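You operate a simulated robot arm through the tools that you are given. There is no shell and no other tool. Be economical: measure what you need, move in short steps, check, and stop when the job is done.

The job below is to be done with a simulated two-armed robot. You get a single attempt, and the scene is never put back.

## Task
Put the box labelled "Plugs" from the top of the fitting bench on top of the brown carton there and the box marked "Seals" on the top of the green bench. Turn the torque dial to 20 Nm. Take the nut from the top of the fitting bench and leave it on the shelf under the fitting bench. Stack the orange-rim spool marked "120 mm" from the top of the fitting bench on top of the orange-rim spool marked "150 mm". Put the can marked "Stores" from the top of the fitting bench on the long end of the green stand and the can marked "Spare" on the top of the sink bench. Close the fitting drawer. Put the teal cup on top of the orange gauge on the top of the teal bench. The order is free. Set down upright: can, teal cup.

The check looks at the end state, three seconds after you hand in, the way a careful person would. Anything else that was tipped, shoved, dropped, spilled or broken makes it a failure. A push-on lid holds only when it is set on centred and level and pressed home; a screw cap is set on level and turned clockwise until tight.

## Robot
Two 7-joint arms with fingered hands on one trunk, on a base that drives. Base frame: it is fixed to the floor where the robot stands at the start and does not move with it; the origin is under the middle of the robot, x ahead of it, y to its left, z up. Units: cm, degrees, N and s.
The left shoulder is at the start at [6, 17.7, 87.5], the right one opposite. Places, roughly: black can, cream can, grey can [100, -125, 100]; blue carton, green carton, orange carton [75, -25, 100]; carton [100, -50, 100]; fitting drawer [50, -130, 70]; long end of the green stand (26x18 cm) [-306, -284, 80]; nut (5x4x3 cm) [70, -70, 90]; orange gauge [-125, -50, 75]; orange-rim spool [100, -100, 100]; shelf under the fitting bench [80, -60, 30]; teal cup (5x5x6 cm) [-100, -60, 80]; top of the green bench [-150, 0, 80]; top of the sink bench [80, -240, 80]; torque dial [50, -40, 90]. Payload 4 kg a hand.
The TCP of each hand is the grasp point between the finger pads, 3.7 cm short of the fingertips. In the tool frame z runs along the fingers and y along their closing line. Largest opening 12.4 cm; the body of the gripper starts 4.3 cm behind the TCP. The gripper is a hand of 3 fingers: y runs from the thumb to the fingers, the wrist lies at [-1.5, -10.8, -20.2] in the tool frame, and closing takes about 1.5 s.
Orientation is that of the tool frame in the base frame, as a unit quaternion [x, y, z, w]. With the fingers straight down and the wrist toward the robot, the tool's x, y and z point along [0, 1, 0], [1, 0, 0] and [0, 0, -1] of the base frame.

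## Interface
- The arms move only by the tool step_arm. It takes "left_increments", "right_increments" or both (then of equal length, played together; a hand with none holds still); each is text: rows parted by semicolons, each of 7 numbers parted by spaces: the shift along the base's x, y, z in cm, then the turn, a rotation vector about the base's x, y, z in degrees, then the opening, from 0 (shut) to 1 (fully open). In form: tx ty tz wx wy wz fingers; .... A call has 1 to 8 rows; each row shifts and turns the commanded pose from where the row before left it. Rows are played at 5 a second. More than 5 cm and 8.6 degrees between two rows, or a gripper value outside its range, and nothing of the call is played. A pose out of reach is approached as far as the arm can. The call stops where the force on the tool passes 40 N (or 10 N more than at its start, if that is more) or the arm is blocked; 0.2 s more then pass. Each finger travels about 7.2 cm/s and halts on what it meets, pressing with about 29 N; the grip force reading is that of the motor and also rises with nothing between the fingers. The clock runs only during rows and for 0.2 s after the last one: add rows that do not move to give the fingers time. The reply holds the time, the measured pose of the TCP, the force on the tool along the base axes, the opening and the grip force, in the units named above and with some noise, with the torque about the TCP (base axes, N m) and any sound that the robot's microphone picked up.
- Cameras (640 x 400 px; columns grow to the right, rows downward): "scene" is now at [1.18, -6.64, 151.8]; the picture's right is [-0.90, -0.43, 0.00], its down [-0.30, 0.62, -0.73] and it looks along [0.32, -0.66, -0.68] (base axes); focal length 214 px, centre (320, 200). "left" rides on the left gripper at [-6.4, -7.6, -13.6] in its tool frame; the picture's right is [-0.84, -0.26, 0.48], its down [0.48, -0.76, 0.43] and it looks along [0.26, 0.60, 0.76] (tool axes); focal length 256 px, centre (320, 200). "right" rides on the right gripper at [6.4, -7.6, -13.7] in its tool frame; the picture's right is [-0.84, 0.26, -0.48], its down [-0.48, -0.76, 0.43] and it looks along [-0.26, 0.60, 0.76] (tool axes); focal length 256 px, centre (320, 200). There is no depth. A picture from a camera that has moved, and an enlarged one, comes with that camera's place and axes in the base frame and with its lens. The place of the scene camera against the robot may be out by one fixed shift of up to 1.8 cm in any direction.
- camera(camera): a new picture of that camera. The clock stands still meanwhile.
- move_column(by): slides the trunk up (or, below 0, down) by that many cm; the arms and the scene camera ride with it, the base frame stays. It gives what a move gives, with no picture.
- roll_base(legs): drives the robot by 1 to 6 legs, each [ahead, left, turn to the left] in cm, cm and degrees, along the robot's own axes; the way and the turn of a leg run together, so that a leg with both is an arc; at most 150 cm and 180 degrees a leg. The arms and the cameras ride along, it lands a little off, and it stops where it bumps. It gives what a move gives.
- hand_shape(shape, hand): the hand has 3 fingers and takes this shape, open, in about a second: jaw (thumb against the fingers, like two jaws); tri (thumb and two fingers); tip (a fingertip pinch); poke (one finger out to press); point (the index stretched); flat (the hand flat); cup (the hand cupped); fist (a fist). The gripper value then closes the fingers along that shape, each until it touches; the sizes above hold for jaw. It gives what a move gives, with no picture.
- turn_head(pan, tilt): turns the head with the scene camera to pan (to the left, within 86 degrees either way) and tilt (down, from -29 to 69), counted from straight ahead of the robot. It gives what a move gives.
- zoom(camera, box): a new picture of the part [left, top, right, bottom] of that camera's present view, enlarged. The clock stands still meanwhile.
- close_job(): hands the job in; it is judged then, once.

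Go step by step. Nothing tells you exact positions but the pictures and the camera data: compare them with the known pose of the tool, close in by small moves and look again before you grip or let go. The budget is 483 turns and 230 pictures, counting those below and the enlarged ones. Unless the task says otherwise, let go and move clear before handing in.

The tools are called after "Emit:" as a command line: name --argument value ..., lists and objects as JSON in quotes. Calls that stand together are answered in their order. step_arm: Moves the arms, as the interface text tells. Its arguments: {"type":"object","properties":{"left_increments":{"type":"string"},"right_increments":{"type":"string"}},"required":[]} The other tools are called the same way: move_column (by) slides the trunk up or down; hand_shape (shape, hand) gives the hand a shape; roll_base (legs) drives the base; turn_head (pan, tilt) turns the head that bears the scene camera; camera (camera) takes a picture; zoom (camera, box) takes an enlarged picture of a part of a camera's view; close_job () hands the job in.

At the start:

```text
time_s: 0.0
left_ee_pos: [51.25, -8.65, 121.48]
left_orientation: [0.707, 0.707, 0.001, -0.001]
left_ft_force: [0.1, -1.1, 0.4]
left_torque: [-0.01, -0.03, -0.01]
left_finger_gap: 12.34
left_gripper_force: 0.1
left_shape: jaw
right_ee_pos: [36.14, -47.83, 128.08]
right_orientation: [0.708, 0.706, 0.0, 0.0]
right_ft_force: [-0.2, 0.2, 0.0]
right_torque: [0.02, -0.01, -0.02]
right_finger_gap: 12.38
right_gripper_force: 0.1
right_shape: jaw
trunk travel left (down, up): [-40.0, 19.0]
robot x, y, heading: [-0.37, 0.08, 0.0]
head pan, tilt: [-64.4, 43.2]
```

scene: 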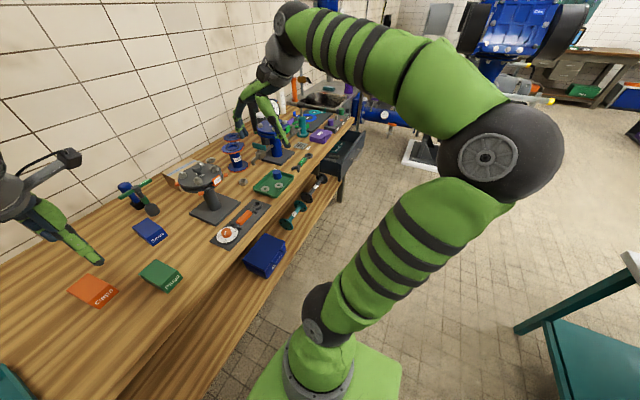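
right: 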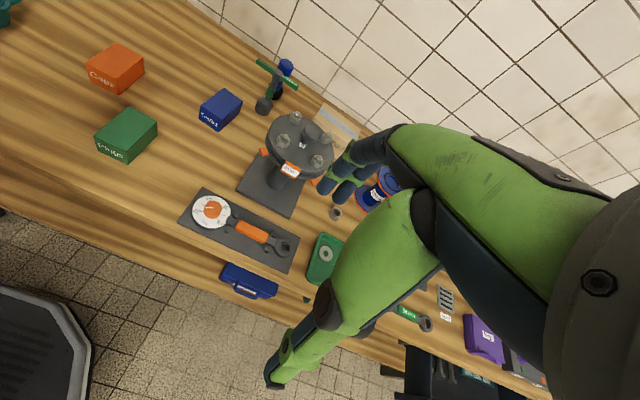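
left: 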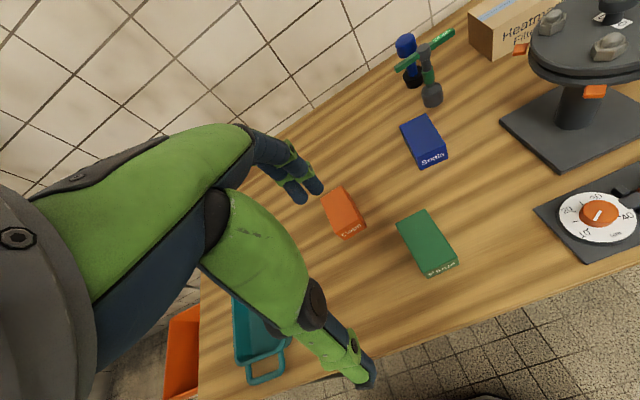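

I see the bench with orange, blue and green boxes, the torque dial and, further along, the spools and cans. I'll enlarge the pictures to read labels first.

Emit:
zoom --camera "left" --box '[300, 0, 640, 280]'

Emit:
zoom --camera "scene" --box '[200, 70, 380, 200]'

Emit:
zoom --camera "right" --box '[60, 20, 380, 300]'

Emit:
zoom --camera "scene" --box '[50, 150, 310, 320]'

```text
1.43 times, centred on (470, 140) of left
camera zoom: at [43.72, -15.09, 134.99], right [-0.26, -0.84, -0.48], down [-0.76, 0.48, -0.43], along [0.6, 0.26, -0.76], focal length 366 px, centre (106, 286)
```

zoom: 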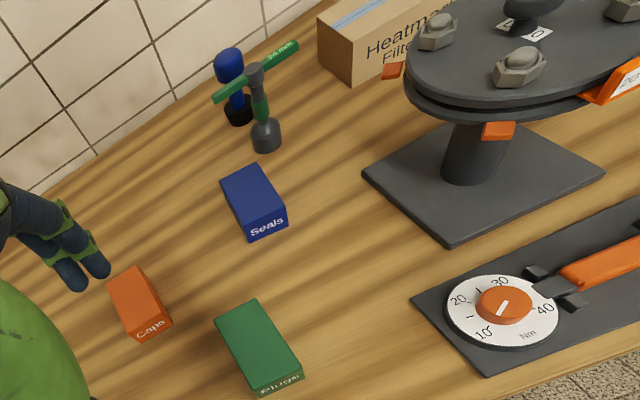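

```text
3.08 times, centred on (290, 135) of scene
camera zoom: at [1.18, -6.64, 151.8], right [-0.9, -0.43, 0.0], down [-0.3, 0.62, -0.73], along [0.32, -0.66, -0.68], focal length 660 px, centre (412, 400)
```

zoom: 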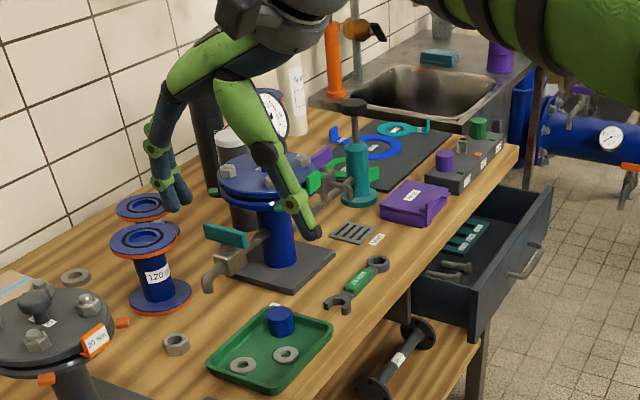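

```text
1.43 times, centred on (220, 160) of right
camera zoom: at [28.79, -41.41, 141.88], right [0.26, -0.84, 0.48], down [-0.76, -0.48, -0.43], along [0.6, -0.26, -0.76], focal length 366 px, centre (463, 257)
```

zoom: 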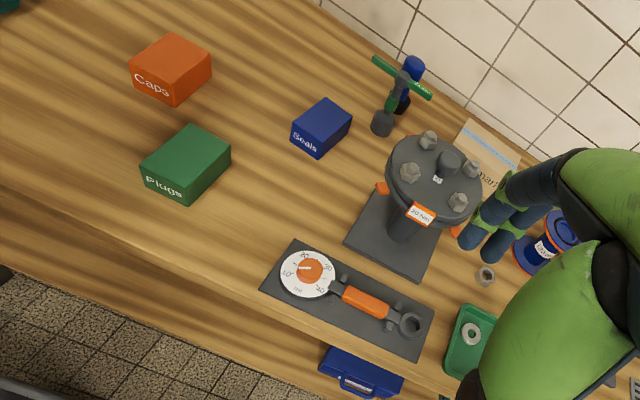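

```text
2.35 times, centred on (180, 235) of scene
camera zoom: at [1.18, -6.64, 151.8], right [-0.9, -0.43, 0.0], down [-0.3, 0.62, -0.73], along [0.32, -0.66, -0.68], focal length 505 px, centre (649, 118)
```

zoom: 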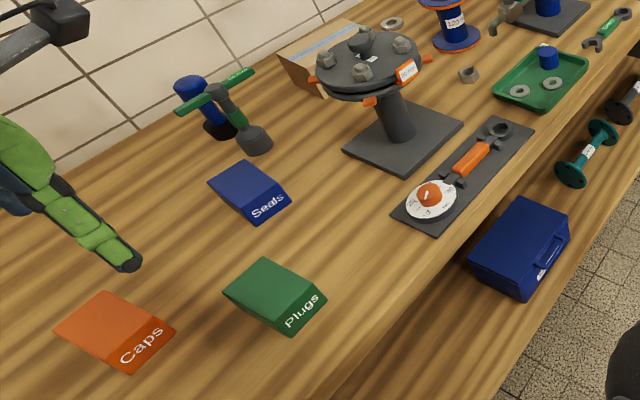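

The Plugs (green) box top works out near [60, -16, 91.5]. I'll look around with the head before planning the work.

Emit:
turn_head --pan -86 --tilt 25

Emit:
camera --camera "scene"

Emit:
turn_head --pan 0 --tilt 45

Emit:
camera --camera "scene"

Emit:
turn_head --pan 86 --tilt 25

Emit:
camera --camera "scene"

```text
time_s: 0.8
left_ee_pos: [51.24, -8.74, 121.38]
left_orientation: [0.707, 0.707, -0.001, 0.0]
left_ft_force: [-0.9, 0.4, -0.4]
left_torque: [-0.01, 0.02, 0.0]
left_finger_gap: 12.33
left_gripper_force: 0.1
left_shape: jaw
right_ee_pos: [36.11, -47.93, 128.15]
right_orientation: [0.707, 0.707, 0.0, 0.0]
right_ft_force: [0.2, -0.9, -0.3]
right_torque: [-0.02, 0.0, 0.01]
right_finger_gap: 12.37
right_gripper_force: 0.1
right_shape: jaw
trunk travel left (down, up): [-40.0, 19.0]
robot x, y, heading: [0.26, 0.0, -0.2]
head pan, tilt: [-85.9, 25.0]
```

```text
222 pictures are left
camera scene: at [-1.74, -8.37, 154.59], right [-1.0, -0.07, 0.0], down [-0.03, 0.42, -0.91], along [0.06, -0.9, -0.42], focal length 214 px, centre (320, 200)
```

scene: 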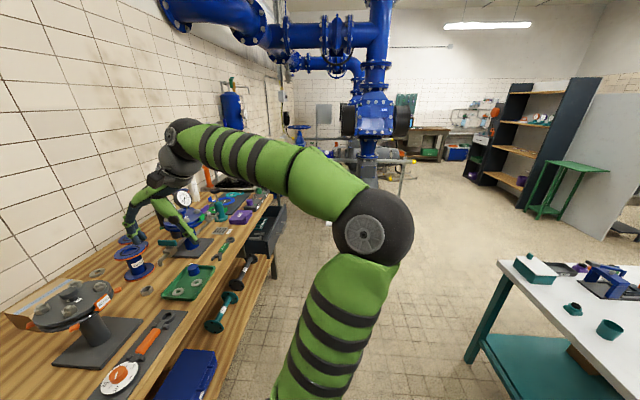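

```text
time_s: 2.5
left_ee_pos: [51.28, -8.84, 121.31]
left_orientation: [0.707, 0.707, 0.001, -0.001]
left_ft_force: [-0.4, -0.7, -0.1]
left_torque: [0.0, -0.03, 0.01]
left_finger_gap: 12.35
left_gripper_force: 0.0
left_shape: jaw
right_ee_pos: [36.13, -47.87, 128.15]
right_orientation: [0.707, 0.707, 0.0, 0.0]
right_ft_force: [-0.1, 0.4, 0.4]
right_torque: [-0.02, 0.02, -0.01]
right_finger_gap: 12.37
right_gripper_force: 0.0
right_shape: jaw
trunk travel left (down, up): [-40.0, 19.0]
robot x, y, heading: [0.52, 0.01, 0.2]
head pan, tilt: [0.0, 45.0]
```

```text
221 pictures are left
camera scene: at [5.73, 0.81, 151.54], right [0.0, -1.0, 0.0], down [-0.71, 0.0, -0.71], along [0.71, 0.0, -0.71], focal length 214 px, centre (320, 200)
```

scene: 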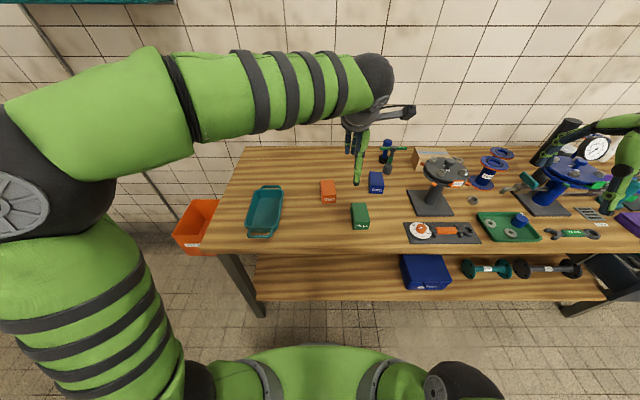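

```text
time_s: 4.0
left_ee_pos: [51.27, -8.73, 121.46]
left_orientation: [0.707, 0.707, 0.001, -0.001]
left_ft_force: [0.0, 0.2, -0.9]
left_torque: [0.02, 0.0, 0.0]
left_finger_gap: 12.36
left_gripper_force: 0.1
left_shape: jaw
right_ee_pos: [36.11, -47.92, 128.08]
right_orientation: [0.707, 0.707, 0.0, -0.001]
right_ft_force: [0.2, -0.3, 0.2]
right_torque: [-0.02, -0.01, 0.01]
right_finger_gap: 12.37
right_gripper_force: 0.0
right_shape: jaw
trunk travel left (down, up): [-40.0, 19.0]
robot x, y, heading: [-0.05, -0.43, -0.0]
head pan, tilt: [85.9, 25.0]
```

```text
220 pictures are left
camera scene: at [-1.74, 10.01, 154.6], right [1.0, -0.07, 0.0], down [-0.03, -0.42, -0.91], along [0.06, 0.9, -0.42], focal length 214 px, centre (320, 200)
```

scene: 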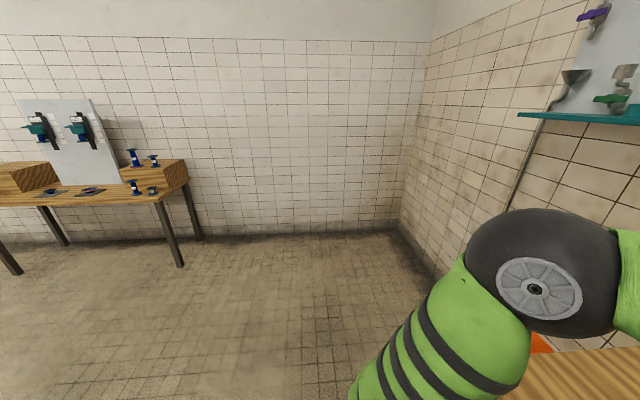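

The bench is in front of me (shelf below it), and the white-topped bench and green stand are behind and to the right. I'll aim the head at the work area for measuring.

Emit:
turn_head --pan -35 --tilt 40

Emit:
zoom --camera "scene" --box '[120, 60, 440, 260]'

Emit:
zoom --camera "scene" --box '[220, 80, 380, 180]'

```text
time_s: 6.1
left_ee_pos: [51.37, -8.78, 121.41]
left_orientation: [0.708, 0.707, 0.0, 0.0]
left_ft_force: [-0.4, 0.7, -0.6]
left_torque: [-0.01, 0.01, 0.04]
left_finger_gap: 12.37
left_gripper_force: 0.0
left_shape: jaw
right_ee_pos: [36.21, -47.9, 128.15]
right_orientation: [0.707, 0.707, -0.001, -0.001]
right_ft_force: [0.4, 0.5, 0.3]
right_torque: [-0.02, -0.02, -0.01]
right_finger_gap: 12.37
right_gripper_force: 0.1
right_shape: jaw
trunk travel left (down, up): [-40.0, 19.0]
robot x, y, heading: [0.26, -0.15, -0.0]
head pan, tilt: [-35.0, 40.0]
```

```text
2.00 times, centred on (280, 160) of scene
camera zoom: at [4.56, -4.05, 152.27], right [-0.57, -0.82, 0.0], down [-0.53, 0.37, -0.77], along [0.63, -0.44, -0.64], focal length 429 px, centre (400, 280)
```

zoom: 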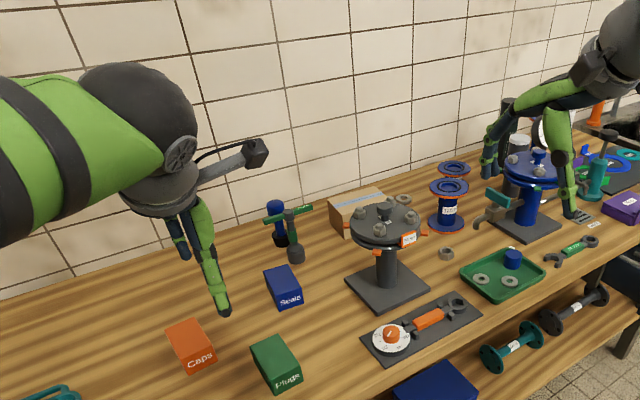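

```text
4.00 times, centred on (300, 130) of scene
camera zoom: at [4.56, -4.05, 152.27], right [-0.57, -0.82, 0.0], down [-0.53, 0.37, -0.77], along [0.63, -0.44, -0.64], focal length 858 px, centre (400, 480)
```

zoom: 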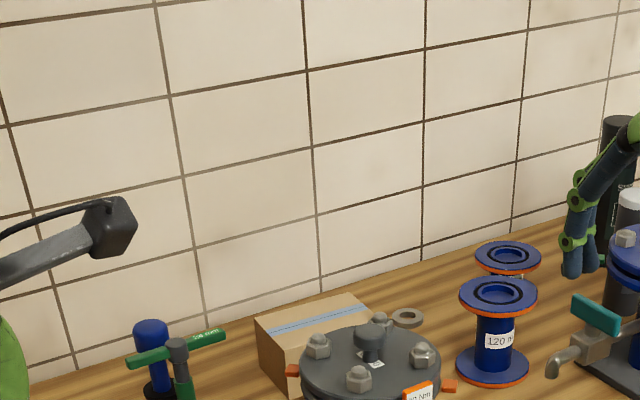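

The boxes are axis-aligned, about 10 cm long in x and 5 cm wide. The left hand moves aside while the right hand turns 90° and heads for a point above Plugs.

Emit:
step_arm --left_increments "0 4.5 1 0 0 -8 1; 0 4.5 1 0 0 -8 1; 0 4.5 1 0 0 -8 1; 0 4.5 0 0 0 -8 1; 0 4.5 0 0 0 -8 1; 0 4.5 0 0 0 -8 1; 0 4 0 0 0 -8 1; 0 0 0 0 0 -8 1" --right_increments "0 0 0 0 0 8 0.7; 0 0 0 0 0 8 0.7; 2 1.5 0 0 0 8 0.7; 2 1.5 0 0 0 8 0.7; 2 2 0 0 0 8 0.7; 2 2 0 0 0 8 0.7; 3 3 0 0 0 8 0.7; 3 3 0 0 0 8 0.7"

Emit:
step_arm --right_increments "3 4 -1 0 0 8 0.7; 3 4 -1 0 0 8 0.7; 3 4 -1 0 0 8 0.7; 1 4 -2 0 0 2 0.7; 0 3 -3 0 0 0 0.7; 0 0 -4 0 0 0 0.7; 0 0 -4 0 0 0 0.7"

Emit:
camera --camera "right"

```text
time_s: 7.9
left_ee_pos: [51.43, 22.51, 124.29]
left_orientation: [0.975, 0.224, -0.001, 0.0]
left_ft_force: [-0.4, -0.1, 0.1]
left_torque: [0.01, 0.01, 0.0]
left_finger_gap: 12.35
left_gripper_force: 0.0
left_shape: jaw
right_ee_pos: [50.59, -34.72, 128.22]
right_orientation: [0.224, 0.975, -0.001, -0.001]
right_ft_force: [-0.3, -0.9, 0.0]
right_torque: [-0.01, 0.07, -0.01]
right_finger_gap: 8.7
right_gripper_force: 0.1
right_shape: jaw
trunk travel left (down, up): [-40.0, 19.0]
robot x, y, heading: [0.05, 0.44, 0.0]
head pan, tilt: [-35.0, 40.0]
```

```text
refused: row 1 steps farther than a row can; nothing moved
```

```text
217 pictures are left
camera right: at [41.76, -38.7, 141.89], right [0.87, -0.14, 0.48], down [0.1, -0.89, -0.43], along [0.49, 0.43, -0.76], focal length 256 px, centre (320, 200)
```

right: 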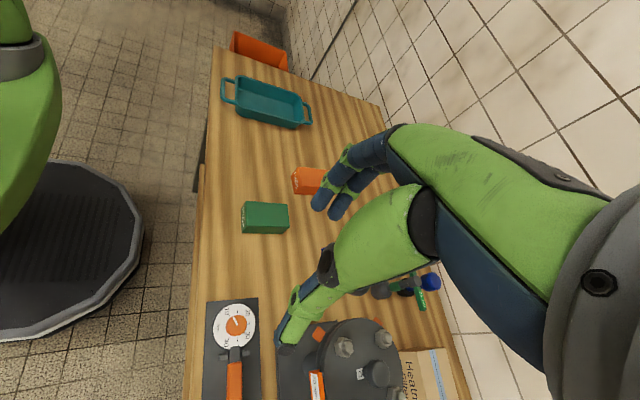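

Row exceeded 5 cm. Splitting it more finely.

Emit:
step_arm --right_increments "2 3.2 -1 0 0 8 0.7; 2 3.2 -1 0 0 8 0.7; 2 3.2 -1 0 0 8 0.7; 2 3.2 -2 0 0 2 0.7; 1.4 3.2 -3 0 0 0 0.7; 0 3.1 -3 0 0 0 0.7; 0 0 -4 0 0 0 0.7; 0 0 -4 0 0 0 0.7"

Emit:
camera --camera "right"

```text
time_s: 9.7
left_ee_pos: [51.34, 22.4, 124.43]
left_orientation: [0.974, 0.225, 0.0, -0.001]
left_ft_force: [-0.1, -0.1, 0.2]
left_torque: [-0.01, -0.02, -0.01]
left_finger_gap: 12.35
left_gripper_force: 0.1
left_shape: jaw
right_ee_pos: [59.52, -15.77, 108.93]
right_orientation: [0.0, 1.0, -0.001, 0.0]
right_ft_force: [0.7, 1.0, 0.7]
right_torque: [-0.02, 0.0, 0.02]
right_finger_gap: 8.72
right_gripper_force: 0.2
right_shape: jaw
trunk travel left (down, up): [-40.0, 19.0]
robot x, y, heading: [-0.01, -0.02, -0.1]
head pan, tilt: [-35.0, 40.0]
```

```text
216 pictures are left
camera right: at [53.32, -23.31, 122.64], right [0.84, 0.26, 0.48], down [0.48, -0.76, -0.43], along [0.26, 0.6, -0.76], focal length 256 px, centre (320, 200)
```

right: 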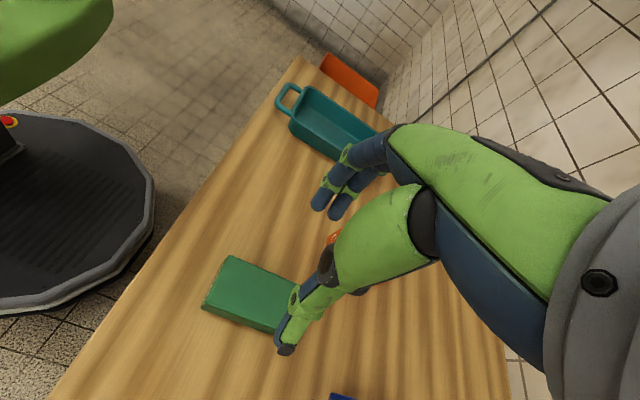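

Estimates agree: box centre [60, -15.6]. Descending and gripping.

Emit:
step_arm --right_increments "0.5 0.1 -4 0 0 0 0.7; 0 0 -4 0 0 0 0.7; 0 0 -4 0 0 0 0.7; 0 0 -3 0 0 0 0.7; 0 0 -2 0 0 0 0.7; 0 0 0 0 0 0 0.7"

Emit:
camera --camera "right"

Emit:
zoom --camera "scene" --box '[160, 130, 320, 260]'

```text
time_s: 11.1
left_ee_pos: [51.17, 22.25, 124.52]
left_orientation: [0.974, 0.225, 0.0, -0.001]
left_ft_force: [0.7, -0.1, 0.2]
left_torque: [-0.01, -0.02, -0.01]
left_finger_gap: 12.39
left_gripper_force: 0.0
left_shape: jaw
right_ee_pos: [59.91, -15.66, 92.2]
right_orientation: [0.0, 1.0, -0.001, 0.001]
right_ft_force: [-1.0, -0.8, 2.1]
right_torque: [-0.04, -0.01, -0.01]
right_finger_gap: 8.75
right_gripper_force: 0.0
right_shape: jaw
trunk travel left (down, up): [-40.0, 19.0]
robot x, y, heading: [0.01, 0.19, -0.3]
head pan, tilt: [-35.0, 40.0]
```

```text
215 pictures are left
camera right: at [53.79, -23.25, 105.9], right [0.84, 0.26, 0.48], down [0.48, -0.76, -0.43], along [0.26, 0.6, -0.76], focal length 256 px, centre (320, 200)
```

right: 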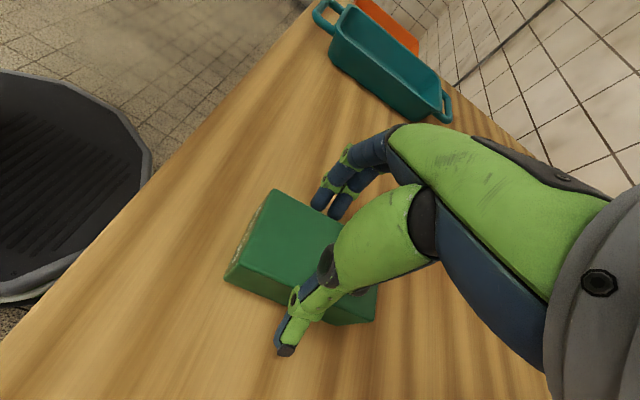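

```text
3.08 times, centred on (240, 195) of scene
camera zoom: at [4.57, -4.05, 152.27], right [-0.57, -0.82, 0.0], down [-0.53, 0.37, -0.77], along [0.63, -0.44, -0.64], focal length 660 px, centre (566, 215)
```

zoom: 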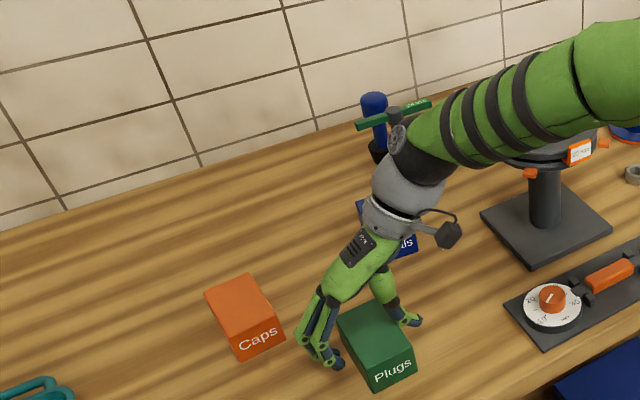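

Fingers straddle the box. Lower a touch more, close, then check.

Emit:
step_arm --right_increments "0 0 -1 0 0 0 0.7; 0 0 0 0 0 0 0.5; 0 0 0 0 0 0 0.3; 0 0 0 0 0 0 0.2; 0 0 0 0 0 0 0.2; 0 0 0 0 0 0 0.2; 0 0 0 0 0 0 0.2"

Emit:
step_arm --right_increments "0 0 1 0 0 0 0.2; 0 0 4 0 0 0 0.2; 0 0 4 0 0 0 0.2; 0 0 4 0 0 0 0.2; 0 0 4 0 0 0 0.2; 0 0 4 0 0 0 0.2; 0 0 4 0 0 0 0.2"

Emit:
camera --camera "right"

```text
time_s: 12.7
left_ee_pos: [51.33, 22.47, 124.49]
left_orientation: [0.974, 0.225, 0.0, 0.0]
left_ft_force: [0.1, -1.2, -0.7]
left_torque: [0.0, -0.02, 0.0]
left_finger_gap: 12.37
left_gripper_force: 0.0
left_shape: jaw
right_ee_pos: [59.99, -15.79, 91.21]
right_orientation: [0.0, 1.0, 0.001, -0.001]
right_ft_force: [0.7, -3.3, 10.1]
right_torque: [0.22, 0.01, 0.04]
right_finger_gap: 8.53
right_gripper_force: 28.6
right_shape: jaw
trunk travel left (down, up): [-40.0, 19.0]
robot x, y, heading: [-0.15, -0.05, -0.2]
head pan, tilt: [-35.0, 40.0]
```

```text
time_s: 14.3
left_ee_pos: [51.15, 22.42, 124.45]
left_orientation: [0.974, 0.224, 0.0, 0.0]
left_ft_force: [0.8, 0.0, -0.2]
left_torque: [-0.02, 0.0, 0.01]
left_finger_gap: 12.38
left_gripper_force: 0.2
left_shape: jaw
right_ee_pos: [60.15, -15.7, 116.15]
right_orientation: [0.0, 1.0, 0.0, 0.0]
right_ft_force: [0.1, -0.6, -1.4]
right_torque: [-0.02, 0.0, 0.03]
right_finger_gap: 8.52
right_gripper_force: 28.8
right_shape: jaw
trunk travel left (down, up): [-40.0, 19.0]
robot x, y, heading: [-0.22, 0.22, 0.1]
head pan, tilt: [-35.0, 40.0]
```

```text
213 pictures are left
camera right: at [53.91, -23.1, 129.93], right [0.84, 0.26, 0.48], down [0.48, -0.76, -0.43], along [0.25, 0.6, -0.76], focal length 256 px, centre (320, 200)
```

right: 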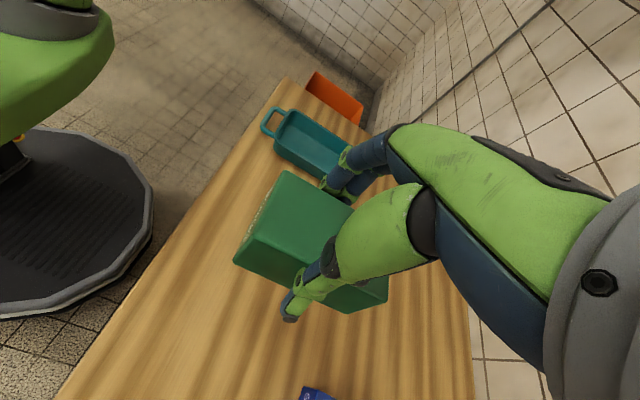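

Plugs is held. I'll raise it and drive right to y≈-45, where the left hand can take Seals and the right reaches the carton.

Emit:
step_arm --right_increments "0 0 4 0 0 0 0.2; 0 0 4 0 0 0 0.2; 0 0 4 0 0 0 0.2; 0 0 2 0 0 0 0.2"

Emit:
roll_base --legs '[[0, -45, 0]]'

Emit:
turn_head --pan -5 --tilt 40

Emit:
camera --camera "scene"

Emit:
camera --camera "left"

```text
time_s: 15.3
left_ee_pos: [51.35, 22.39, 124.44]
left_orientation: [0.974, 0.225, 0.0, 0.0]
left_ft_force: [-0.2, 1.1, -0.2]
left_torque: [0.01, 0.01, -0.04]
left_finger_gap: 12.36
left_gripper_force: 0.0
left_shape: jaw
right_ee_pos: [60.01, -15.51, 130.11]
right_orientation: [0.0, 1.0, 0.0, 0.0]
right_ft_force: [0.5, -0.5, -0.8]
right_torque: [-0.01, 0.03, -0.04]
right_finger_gap: 8.55
right_gripper_force: 28.9
right_shape: jaw
trunk travel left (down, up): [-40.0, 19.0]
robot x, y, heading: [0.47, -0.24, -0.0]
head pan, tilt: [-35.0, 40.0]
```

```text
time_s: 17.9
left_ee_pos: [51.33, -21.37, 124.48]
left_orientation: [0.974, 0.226, 0.0, 0.001]
left_ft_force: [0.0, 0.7, -0.4]
left_torque: [0.03, -0.02, -0.01]
left_finger_gap: 12.36
left_gripper_force: 0.1
left_shape: jaw
right_ee_pos: [60.11, -59.48, 130.04]
right_orientation: [0.0, 1.0, -0.001, -0.001]
right_ft_force: [0.1, 0.1, -1.3]
right_torque: [-0.03, 0.0, -0.01]
right_finger_gap: 8.52
right_gripper_force: 29.2
right_shape: jaw
trunk travel left (down, up): [-40.0, 19.0]
robot x, y, heading: [0.11, -43.87, 0.2]
head pan, tilt: [-35.0, 40.0]
```

```text
time_s: 18.9
left_ee_pos: [51.3, -21.42, 124.52]
left_orientation: [0.974, 0.224, 0.0, 0.001]
left_ft_force: [1.3, -0.6, 0.3]
left_torque: [0.0, 0.04, 0.0]
left_finger_gap: 12.38
left_gripper_force: 0.0
left_shape: jaw
right_ee_pos: [60.11, -59.38, 130.09]
right_orientation: [0.0, 1.0, 0.0, 0.0]
right_ft_force: [-0.8, 1.0, -1.5]
right_torque: [-0.04, 0.02, 0.0]
right_finger_gap: 8.57
right_gripper_force: 29.6
right_shape: jaw
trunk travel left (down, up): [-40.0, 19.0]
robot x, y, heading: [-0.01, -43.89, -0.2]
head pan, tilt: [-5.0, 40.0]
```

```text
212 pictures are left
camera scene: at [6.08, -43.7, 152.27], right [-0.09, -1.0, 0.0], down [-0.64, 0.06, -0.77], along [0.76, -0.07, -0.64], focal length 214 px, centre (320, 200)
```

scene: 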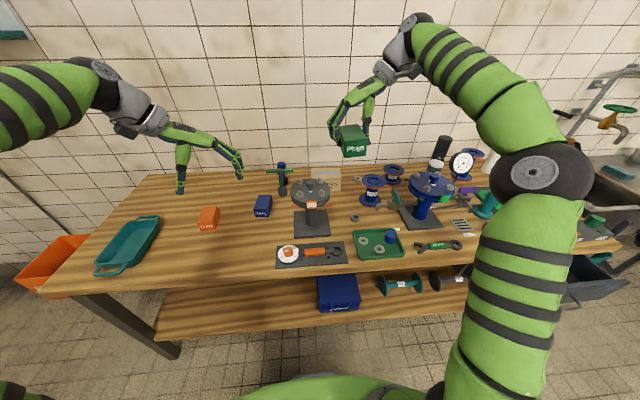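

```text
211 pictures are left
camera left: at [42.26, -17.32, 138.03], right [-0.87, -0.14, -0.48], down [0.1, 0.89, -0.43], along [0.49, -0.43, -0.76], focal length 256 px, centre (320, 200)
```

left: 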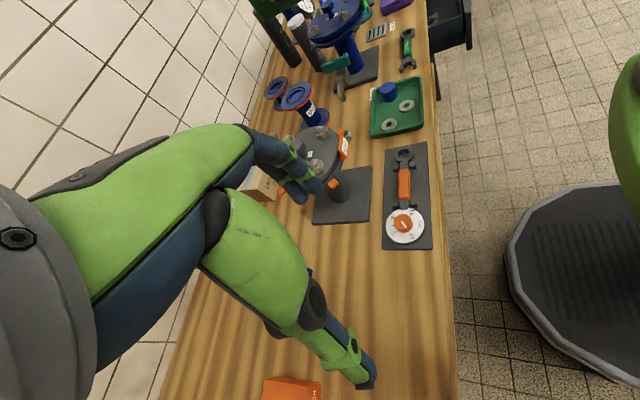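

Emit:
zoom --camera "scene" --box '[260, 130, 420, 230]'

Emit:
zoom --camera "right" --box '[0, 0, 640, 400]'

```text
4.00 times, centred on (340, 180) of scene
camera zoom: at [6.08, -43.7, 152.27], right [-0.09, -1.0, 0.0], down [-0.64, 0.06, -0.77], along [0.76, -0.07, -0.64], focal length 858 px, centre (240, 280)
```

zoom: 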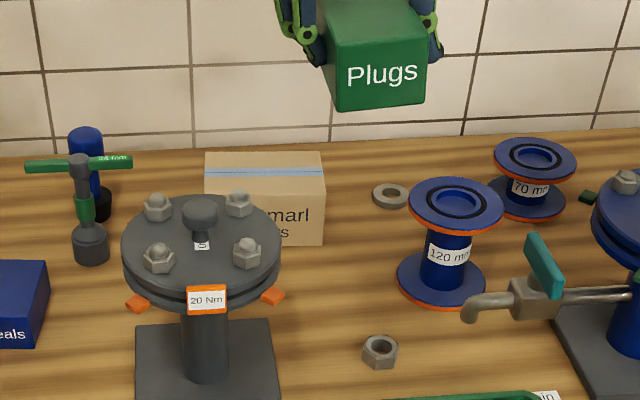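

```text
1.00 times, centred on (320, 200) of right (not enlarged: the box is as wide or as high as the picture)
camera zoom: at [53.93, -66.84, 143.78], right [0.84, 0.26, 0.48], down [0.48, -0.76, -0.43], along [0.26, 0.6, -0.76], focal length 256 px, centre (320, 200)
```

zoom: 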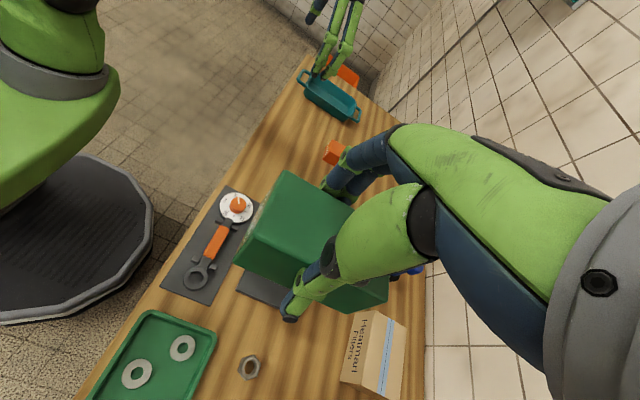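

The brown carton's top is about [96, -54.6, 94], 14 x 10 cm. The orange-rim spool behind is "70 mm", so the 150 mm one is elsewhere. I'll creep forward and raise the trunk to gain reach.

Emit:
roll_base --legs '[[10, 0, 0]]'

Emit:
move_column --by 10

Emit:
step_arm --right_increments "4 0 -1 0 0 0 0.2; 4 0 -1 0 0 0 0.2; 4 0.5 -1 0 0 0 0.2; 4 0.5 -1 0 0 0 0.2; 4 1 -2 0 0 0 0.2; 3 1 -4 0 0 0 0.2; 3 1 -4 0 0 0 0.2; 0 0.6 -4 0 0 0 0.2"

Emit:
camera --camera "right"

Emit:
camera --camera "scene"

```text
time_s: 20.0
left_ee_pos: [61.55, -21.26, 124.4]
left_orientation: [0.974, 0.225, -0.001, -0.001]
left_ft_force: [-0.6, -0.4, -0.2]
left_torque: [0.0, 0.02, 0.02]
left_finger_gap: 12.36
left_gripper_force: 0.1
left_shape: jaw
right_ee_pos: [70.43, -59.42, 129.86]
right_orientation: [0.0, 1.0, 0.0, -0.001]
right_ft_force: [-0.1, 0.0, -1.9]
right_torque: [0.03, 0.04, 0.05]
right_finger_gap: 8.53
right_gripper_force: 29.5
right_shape: jaw
trunk travel left (down, up): [-40.0, 19.0]
robot x, y, heading: [10.27, -43.76, -0.0]
head pan, tilt: [-5.0, 40.0]
```

```text
time_s: 21.4
left_ee_pos: [61.45, -21.31, 134.59]
left_orientation: [0.974, 0.225, 0.0, 0.001]
left_ft_force: [0.7, -0.7, 0.1]
left_torque: [0.01, -0.01, 0.02]
left_finger_gap: 12.36
left_gripper_force: 0.1
left_shape: jaw
right_ee_pos: [70.31, -59.25, 139.88]
right_orientation: [0.0, 1.0, 0.0, -0.001]
right_ft_force: [-0.4, 0.2, -0.1]
right_torque: [-0.01, 0.02, 0.0]
right_finger_gap: 8.54
right_gripper_force: 28.8
right_shape: jaw
trunk travel left (down, up): [-50.0, 9.0]
robot x, y, heading: [9.83, -43.75, -0.1]
head pan, tilt: [-5.0, 40.0]
```

```text
refused: row 6 steps farther than a row can; nothing moved
```

```text
208 pictures are left
camera right: at [64.16, -66.76, 153.74], right [0.84, 0.26, 0.48], down [0.48, -0.76, -0.43], along [0.25, 0.6, -0.76], focal length 256 px, centre (320, 200)
```

right: 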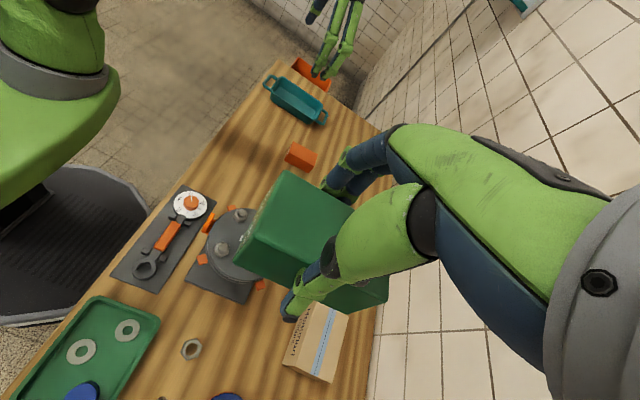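

```text
207 pictures are left
camera scene: at [16.26, -43.68, 162.26], right [-0.09, -1.0, 0.0], down [-0.64, 0.06, -0.77], along [0.76, -0.07, -0.64], focal length 214 px, centre (320, 200)
```

scene: 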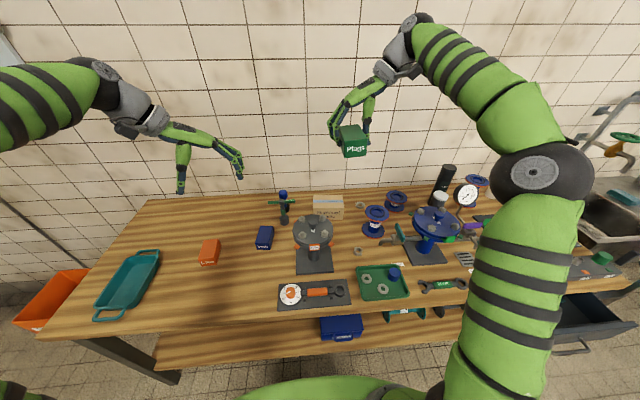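

Emit:
step_arm --right_increments "4 0.6 -2 0 0 0 0.2; 4 0.6 -2 0 0 0 0.2; 4 0.6 -2 0 0 0 0.2; 4 0.6 -2 0 0 0 0.2; 4 0.6 -2.5 0 0 0 0.2; 4 0.6 -2.5 0 0 0 0.2; 2.1 1.1 -4 0 0 0 0.2; 0 0 -4.5 0 0 0 0.2"

Emit:
camera --camera "right"

Emit:
zoom --camera "scene" --box '[260, 130, 420, 230]'

```text
time_s: 23.2
left_ee_pos: [61.48, -21.36, 134.47]
left_orientation: [0.974, 0.225, 0.0, -0.001]
left_ft_force: [0.3, 0.3, -0.8]
left_torque: [-0.01, 0.0, 0.04]
left_finger_gap: 12.37
left_gripper_force: 0.1
left_shape: jaw
right_ee_pos: [87.19, -56.74, 115.15]
right_orientation: [0.0, 1.0, 0.001, 0.0]
right_ft_force: [-0.2, 0.9, -1.7]
right_torque: [0.01, 0.03, 0.05]
right_finger_gap: 8.53
right_gripper_force: 28.8
right_shape: jaw
right hand out of reach, approached as far as the arm can: row 3, 4, 5, 6, 7
trunk travel left (down, up): [-50.0, 9.0]
robot x, y, heading: [10.07, -43.5, 0.3]
head pan, tilt: [-5.0, 40.0]
```

```text
206 pictures are left
camera right: at [81.14, -64.29, 129.1], right [0.84, 0.26, 0.48], down [0.48, -0.76, -0.43], along [0.26, 0.6, -0.76], focal length 256 px, centre (320, 200)
```

right: 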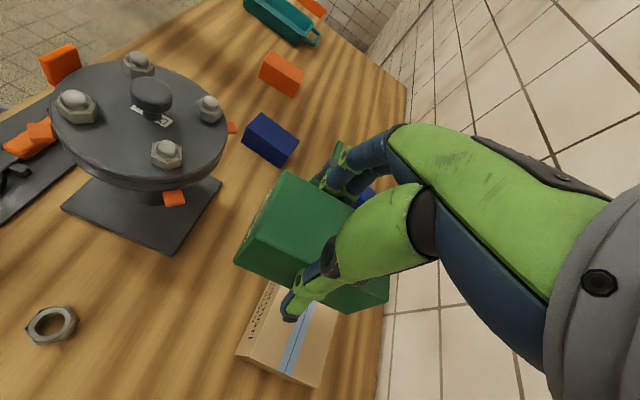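

```text
4.00 times, centred on (340, 180) of scene
camera zoom: at [16.28, -43.72, 162.27], right [-0.09, -1.0, 0.0], down [-0.64, 0.06, -0.77], along [0.76, -0.07, -0.64], focal length 858 px, centre (240, 280)
```

zoom: 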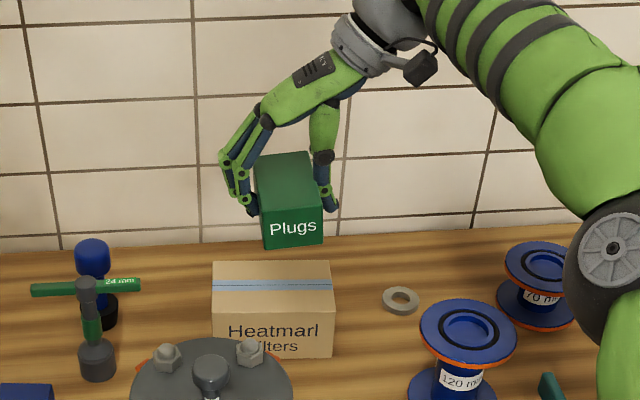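

This yaw costs reach. Turning the hand back −90° lays the box along the carton's long side and brings the wrist toward the robot.

Emit:
step_arm --right_increments "0 0 1 0 0 -8.5 0.2; 0 0 1 0 0 -8.5 0.2; 0 0 1 0 0 -8.5 0.2; 0 0 0 0 0 -8.5 0.2; 0 0 0 0 0 -8.5 0.2; 0 0 0 0 0 -8.5 0.2; 0 0 0 0 0 -8.5 0.2; 0 0 0 0 0 -8.5 0.2"

Emit:
step_arm --right_increments "1.2 0.3 0 0 0 -8.5 0.2; 2 0.4 -0.5 0 0 -8.5 0.2; 2 0.4 -0.5 0 0 -5 0.2; 2 0.4 -1 0 0 0 0.2; 1.8 0.4 -2 0 0 0 0.2; 0 0 -3 0 0 0 0.2"

Emit:
camera --camera "right"

Emit:
zoom --camera "scene" --box '[260, 130, 420, 230]'

```text
time_s: 25.0
left_ee_pos: [61.43, -21.18, 134.4]
left_orientation: [0.975, 0.224, -0.001, 0.001]
left_ft_force: [-0.1, 0.7, -0.9]
left_torque: [-0.07, 0.0, -0.03]
left_finger_gap: 12.36
left_gripper_force: 0.1
left_shape: jaw
right_ee_pos: [87.28, -56.84, 118.52]
right_orientation: [0.56, 0.828, 0.0, 0.0]
right_ft_force: [-0.4, -0.8, -1.4]
right_torque: [-0.02, 0.02, -0.01]
right_finger_gap: 8.55
right_gripper_force: 29.1
right_shape: jaw
trunk travel left (down, up): [-50.0, 9.0]
robot x, y, heading: [10.18, -44.16, 0.1]
head pan, tilt: [-5.0, 40.0]
```

```text
time_s: 26.4
left_ee_pos: [61.47, -21.33, 134.47]
left_orientation: [0.974, 0.225, 0.001, 0.0]
left_ft_force: [1.0, 0.5, 0.6]
left_torque: [0.0, -0.01, -0.03]
left_finger_gap: 12.37
left_gripper_force: 0.0
left_shape: jaw
right_ee_pos: [96.2, -55.01, 111.52]
right_orientation: [0.707, 0.707, 0.0, 0.0]
right_ft_force: [0.3, 0.3, -2.3]
right_torque: [-0.01, 0.03, -0.02]
right_finger_gap: 8.51
right_gripper_force: 29.1
right_shape: jaw
trunk travel left (down, up): [-50.0, 9.0]
robot x, y, heading: [10.31, -43.85, -0.1]
head pan, tilt: [-5.0, 40.0]
```

```text
204 pictures are left
camera right: at [88.85, -48.4, 125.23], right [0.26, -0.84, 0.48], down [-0.76, -0.48, -0.44], along [0.6, -0.25, -0.76], focal length 256 px, centre (320, 200)
```

right: 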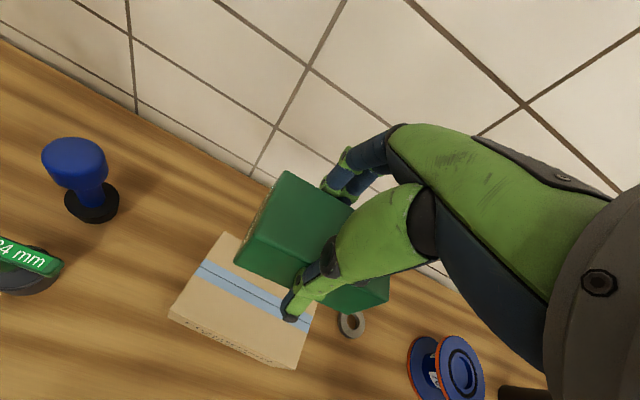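

```text
4.00 times, centred on (340, 180) of scene
camera zoom: at [16.25, -43.7, 162.27], right [-0.09, -1.0, 0.0], down [-0.64, 0.06, -0.77], along [0.76, -0.07, -0.64], focal length 858 px, centre (240, 280)
```

zoom: 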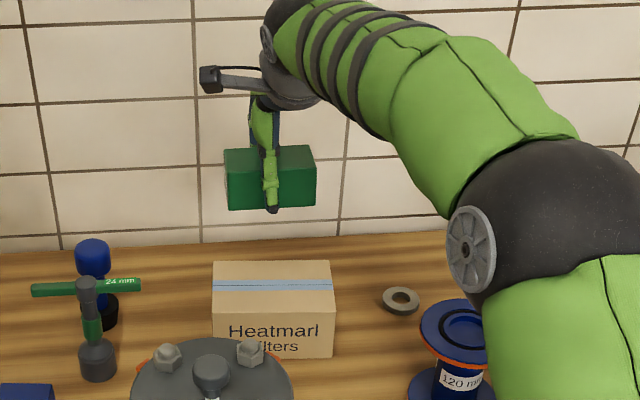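

Carton centre confirmed at [96.5, -55]. Lowering until contact.

Emit:
step_arm --right_increments "0.2 0 -4 0 0 0 0.2; 0 0 -4 0 0 0 0.2; 0 0 -2.5 0 0 0 0.2; 0 0 0 0 0 0 0.2"

Emit:
zoom --camera "scene" --box '[260, 130, 420, 230]'

```text
time_s: 27.4
left_ee_pos: [61.46, -21.32, 134.52]
left_orientation: [0.975, 0.224, -0.001, 0.0]
left_ft_force: [0.2, -1.1, -0.4]
left_torque: [-0.02, -0.03, -0.01]
left_finger_gap: 12.37
left_gripper_force: 0.1
left_shape: jaw
right_ee_pos: [96.38, -54.84, 100.81]
right_orientation: [0.707, 0.707, 0.001, 0.0]
right_ft_force: [-0.1, 0.5, -1.3]
right_torque: [0.0, 0.01, 0.01]
right_finger_gap: 8.53
right_gripper_force: 29.1
right_shape: jaw
trunk travel left (down, up): [-50.0, 9.0]
robot x, y, heading: [10.27, -43.81, -0.1]
head pan, tilt: [-5.0, 40.0]
```

```text
4.00 times, centred on (340, 180) of scene
camera zoom: at [16.23, -43.68, 162.27], right [-0.09, -1.0, 0.0], down [-0.64, 0.06, -0.77], along [0.76, -0.07, -0.64], focal length 858 px, centre (240, 280)
```

zoom: 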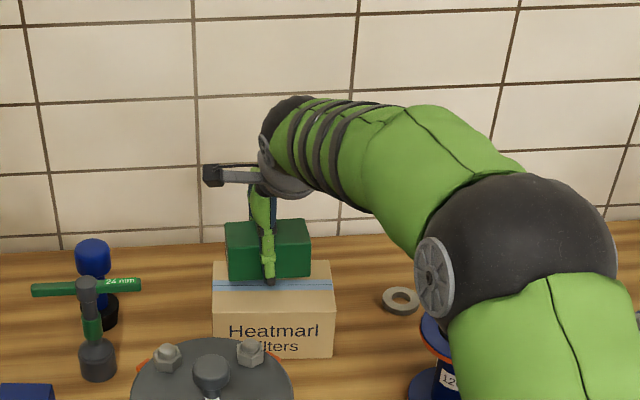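

Emit:
step_arm --right_increments "0 0 -0.7 0 0 0 0.2; 0 0 -0.7 0 0 0 0.2; 0 0 0 0 0 0 0.2"

```text
time_s: 28.2
left_ee_pos: [61.46, -21.31, 134.33]
left_orientation: [0.975, 0.224, 0.0, 0.0]
left_ft_force: [0.5, 0.3, 0.3]
left_torque: [-0.02, 0.02, -0.02]
left_finger_gap: 12.35
left_gripper_force: 0.0
left_shape: jaw
right_ee_pos: [96.53, -54.89, 99.51]
right_orientation: [0.707, 0.707, 0.0, -0.001]
right_ft_force: [-1.4, -0.4, -1.6]
right_torque: [-0.03, 0.04, 0.01]
right_finger_gap: 8.54
right_gripper_force: 29.1
right_shape: jaw
trunk travel left (down, up): [-50.0, 9.0]
robot x, y, heading: [9.95, -43.72, 0.2]
head pan, tilt: [-5.0, 40.0]
```

Emit:
step_arm --right_increments "0 0 -0.5 0 0 0 0.2; 0 0 -0.5 0 0 0 0.2; 0 0 0 0 0 0 0.2"

```text
time_s: 29.0
left_ee_pos: [61.25, -21.34, 134.59]
left_orientation: [0.974, 0.225, 0.001, -0.001]
left_ft_force: [0.3, 0.2, -0.4]
left_torque: [0.03, 0.0, 0.04]
left_finger_gap: 12.38
left_gripper_force: 0.0
left_shape: jaw
right_ee_pos: [96.36, -54.88, 99.01]
right_orientation: [0.707, 0.707, 0.002, 0.002]
right_ft_force: [-3.1, -1.5, 21.2]
right_torque: [0.02, -0.74, -0.01]
right_finger_gap: 8.55
right_gripper_force: 28.7
right_shape: jaw
trunk travel left (down, up): [-50.0, 9.0]
robot x, y, heading: [10.23, -43.6, 0.2]
head pan, tilt: [-5.0, 40.0]
```

Contact at z≈99. Releasing and going straight up.

Emit:
step_arm --right_increments "0 0 0.3 0 0 0 0.2; 0 0 0 0 0 0 0.75; 0 0 0 0 0 0 0.85; 0 0 0 0 0 0 0.85; 0 0 1 0 0 0 0.85; 0 0 3 0 0 0 0.85; 0 0 4 0 0 0 0.85; 0 0 4 0 0 0 0.85"

Emit:
zoom --camera "scene" --box '[260, 130, 420, 230]'

```text
time_s: 30.8
left_ee_pos: [61.45, -21.2, 134.36]
left_orientation: [0.974, 0.226, 0.0, 0.0]
left_ft_force: [0.1, 0.0, -0.6]
left_torque: [0.03, 0.02, -0.01]
left_finger_gap: 12.36
left_gripper_force: 0.0
left_shape: jaw
right_ee_pos: [96.41, -54.73, 110.95]
right_orientation: [0.707, 0.707, 0.0, 0.001]
right_ft_force: [0.5, 0.7, -0.5]
right_torque: [-0.03, 0.02, 0.03]
right_finger_gap: 10.54
right_gripper_force: 0.0
right_shape: jaw
trunk travel left (down, up): [-50.0, 9.0]
robot x, y, heading: [10.11, -43.49, -0.1]
head pan, tilt: [-5.0, 40.0]
```

```text
4.00 times, centred on (340, 180) of scene
camera zoom: at [16.2, -43.67, 162.26], right [-0.09, -1.0, 0.0], down [-0.64, 0.06, -0.77], along [0.76, -0.07, -0.64], focal length 858 px, centre (240, 280)
```

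zoom: 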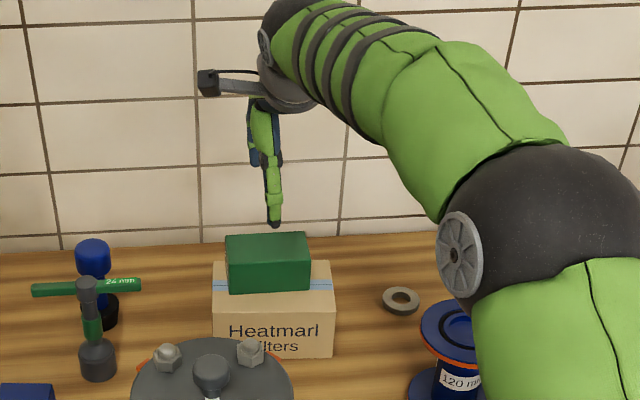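

Plugs sits on the carton. Now the left hand over Seals.

Emit:
step_arm --left_increments "2.2 -0.4 -3 0 0 -8.5 0.75; 2.2 -0.4 -3 0 0 -8.5 0.75; 2.2 -0.4 -3 0 0 -9 0.75; 2.2 -0.4 -3 0 0 0 0.75; 2.2 -0.4 -3 0 0 0 0.75; 2.2 -0.4 -3 0 0 0 0.75; 2.2 -0.4 -3 0 0 0 0.75; 2.2 -0.4 -3 0 0 0 0.75" --right_increments "-3 -1 3 0 0 0 0.85; -3 -1 3 0 0 0 0.85; -3 -1 3 0 0 0 0.85; -3 -1 3 0 0 0 0.85; -3 -1 2 0 0 0 0.85; -3 -1 0 0 0 0 0.85; -3 -1 0 0 0 0 0.85; -3 -1 0 0 0 0 0.85"

Emit:
camera --camera "left"

```text
refused: row 3 steps farther than a row can; nothing moved
```

```text
200 pictures are left
camera left: at [52.36, -17.25, 148.02], right [-0.87, -0.14, -0.48], down [0.1, 0.9, -0.43], along [0.49, -0.42, -0.76], focal length 256 px, centre (320, 200)
```

left: 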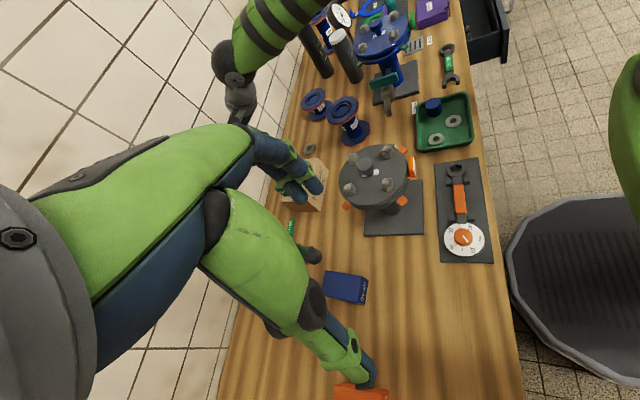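

Emit:
step_arm --left_increments "2.2 -0.4 -3 0 0 -8.5 0.75; 2.2 -0.4 -3 0 0 -8.5 0.75; 2.2 -0.4 -3 0 0 -8.5 0.75; 2.2 -0.4 -3 0 0 -0.5 0.75; 2.2 -0.4 -3 0 0 0 0.75; 2.2 -0.4 -3 0 0 0 0.75; 2.2 -0.4 -3 0 0 0 0.75; 2.2 -0.4 -3 0 0 0 0.75" --right_increments "-3 -1 3 0 0 0 0.85; -3 -1 3 0 0 0 0.85; -3 -1 3 0 0 0 0.85; -3 -1 3 0 0 0 0.85; -3 -1 2 0 0 0 0.85; -3 -1 0 0 0 0 0.85; -3 -1 0 0 0 0 0.85; -3 -1 0 0 0 0 0.85"

Emit:
camera --camera "left"

```text
time_s: 32.6
left_ee_pos: [79.03, -24.27, 110.55]
left_orientation: [1.0, 0.001, -0.001, 0.0]
left_ft_force: [0.2, -0.6, 0.3]
left_torque: [-0.01, 0.02, -0.02]
left_finger_gap: 9.33
left_gripper_force: 0.2
left_shape: jaw
right_ee_pos: [72.27, -63.08, 125.12]
right_orientation: [0.707, 0.708, 0.0, -0.001]
right_ft_force: [-0.8, -0.4, -0.1]
right_torque: [0.01, -0.02, -0.02]
right_finger_gap: 10.53
right_gripper_force: 0.1
right_shape: jaw
trunk travel left (down, up): [-50.0, 9.0]
robot x, y, heading: [10.13, -43.45, -0.0]
head pan, tilt: [-5.0, 40.0]
```

```text
199 pictures are left
camera left: at [72.67, -16.72, 124.09], right [-0.84, 0.26, -0.48], down [0.48, 0.76, -0.43], along [0.26, -0.6, -0.76], focal length 256 px, centre (320, 200)
```

left: 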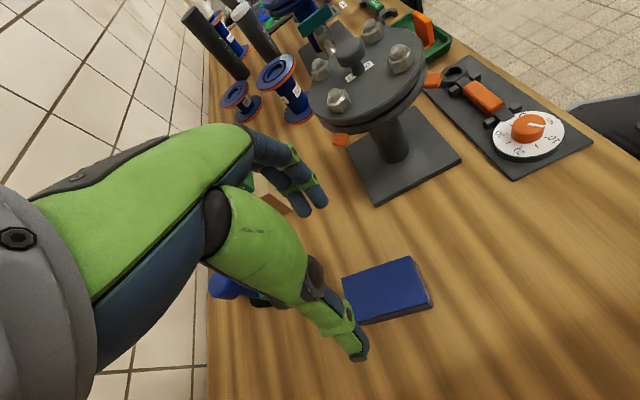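

Emit:
zoom --camera "scene" --box '[200, 130, 360, 280]'

Emit:
zoom --camera "right" --box '[0, 0, 320, 200]'

```text
2.67 times, centred on (280, 205) of scene
camera zoom: at [16.26, -43.73, 162.27], right [-0.09, -1.0, 0.0], down [-0.64, 0.06, -0.77], along [0.76, -0.07, -0.64], focal length 572 px, centre (427, 187)
```

zoom: 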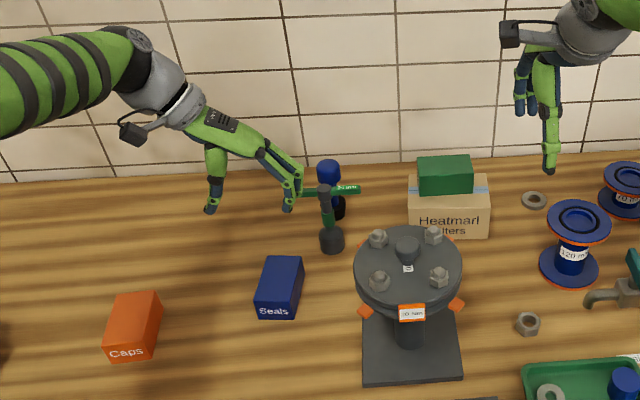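

```text
2.00 times, centred on (160, 100) of right
camera zoom: at [64.96, -56.58, 138.8], right [0.26, -0.84, 0.48], down [-0.76, -0.48, -0.43], along [0.6, -0.25, -0.76], focal length 512 px, centre (640, 400)
```

zoom: 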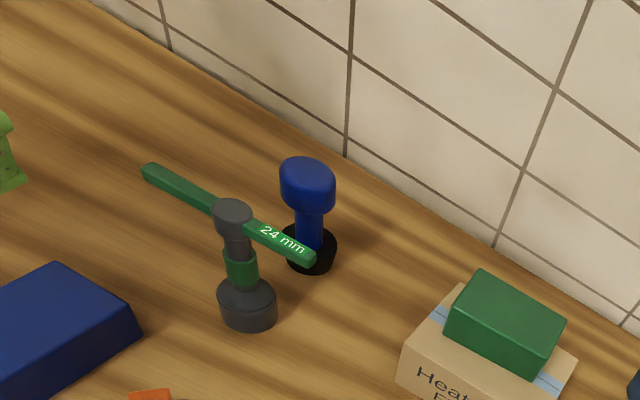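

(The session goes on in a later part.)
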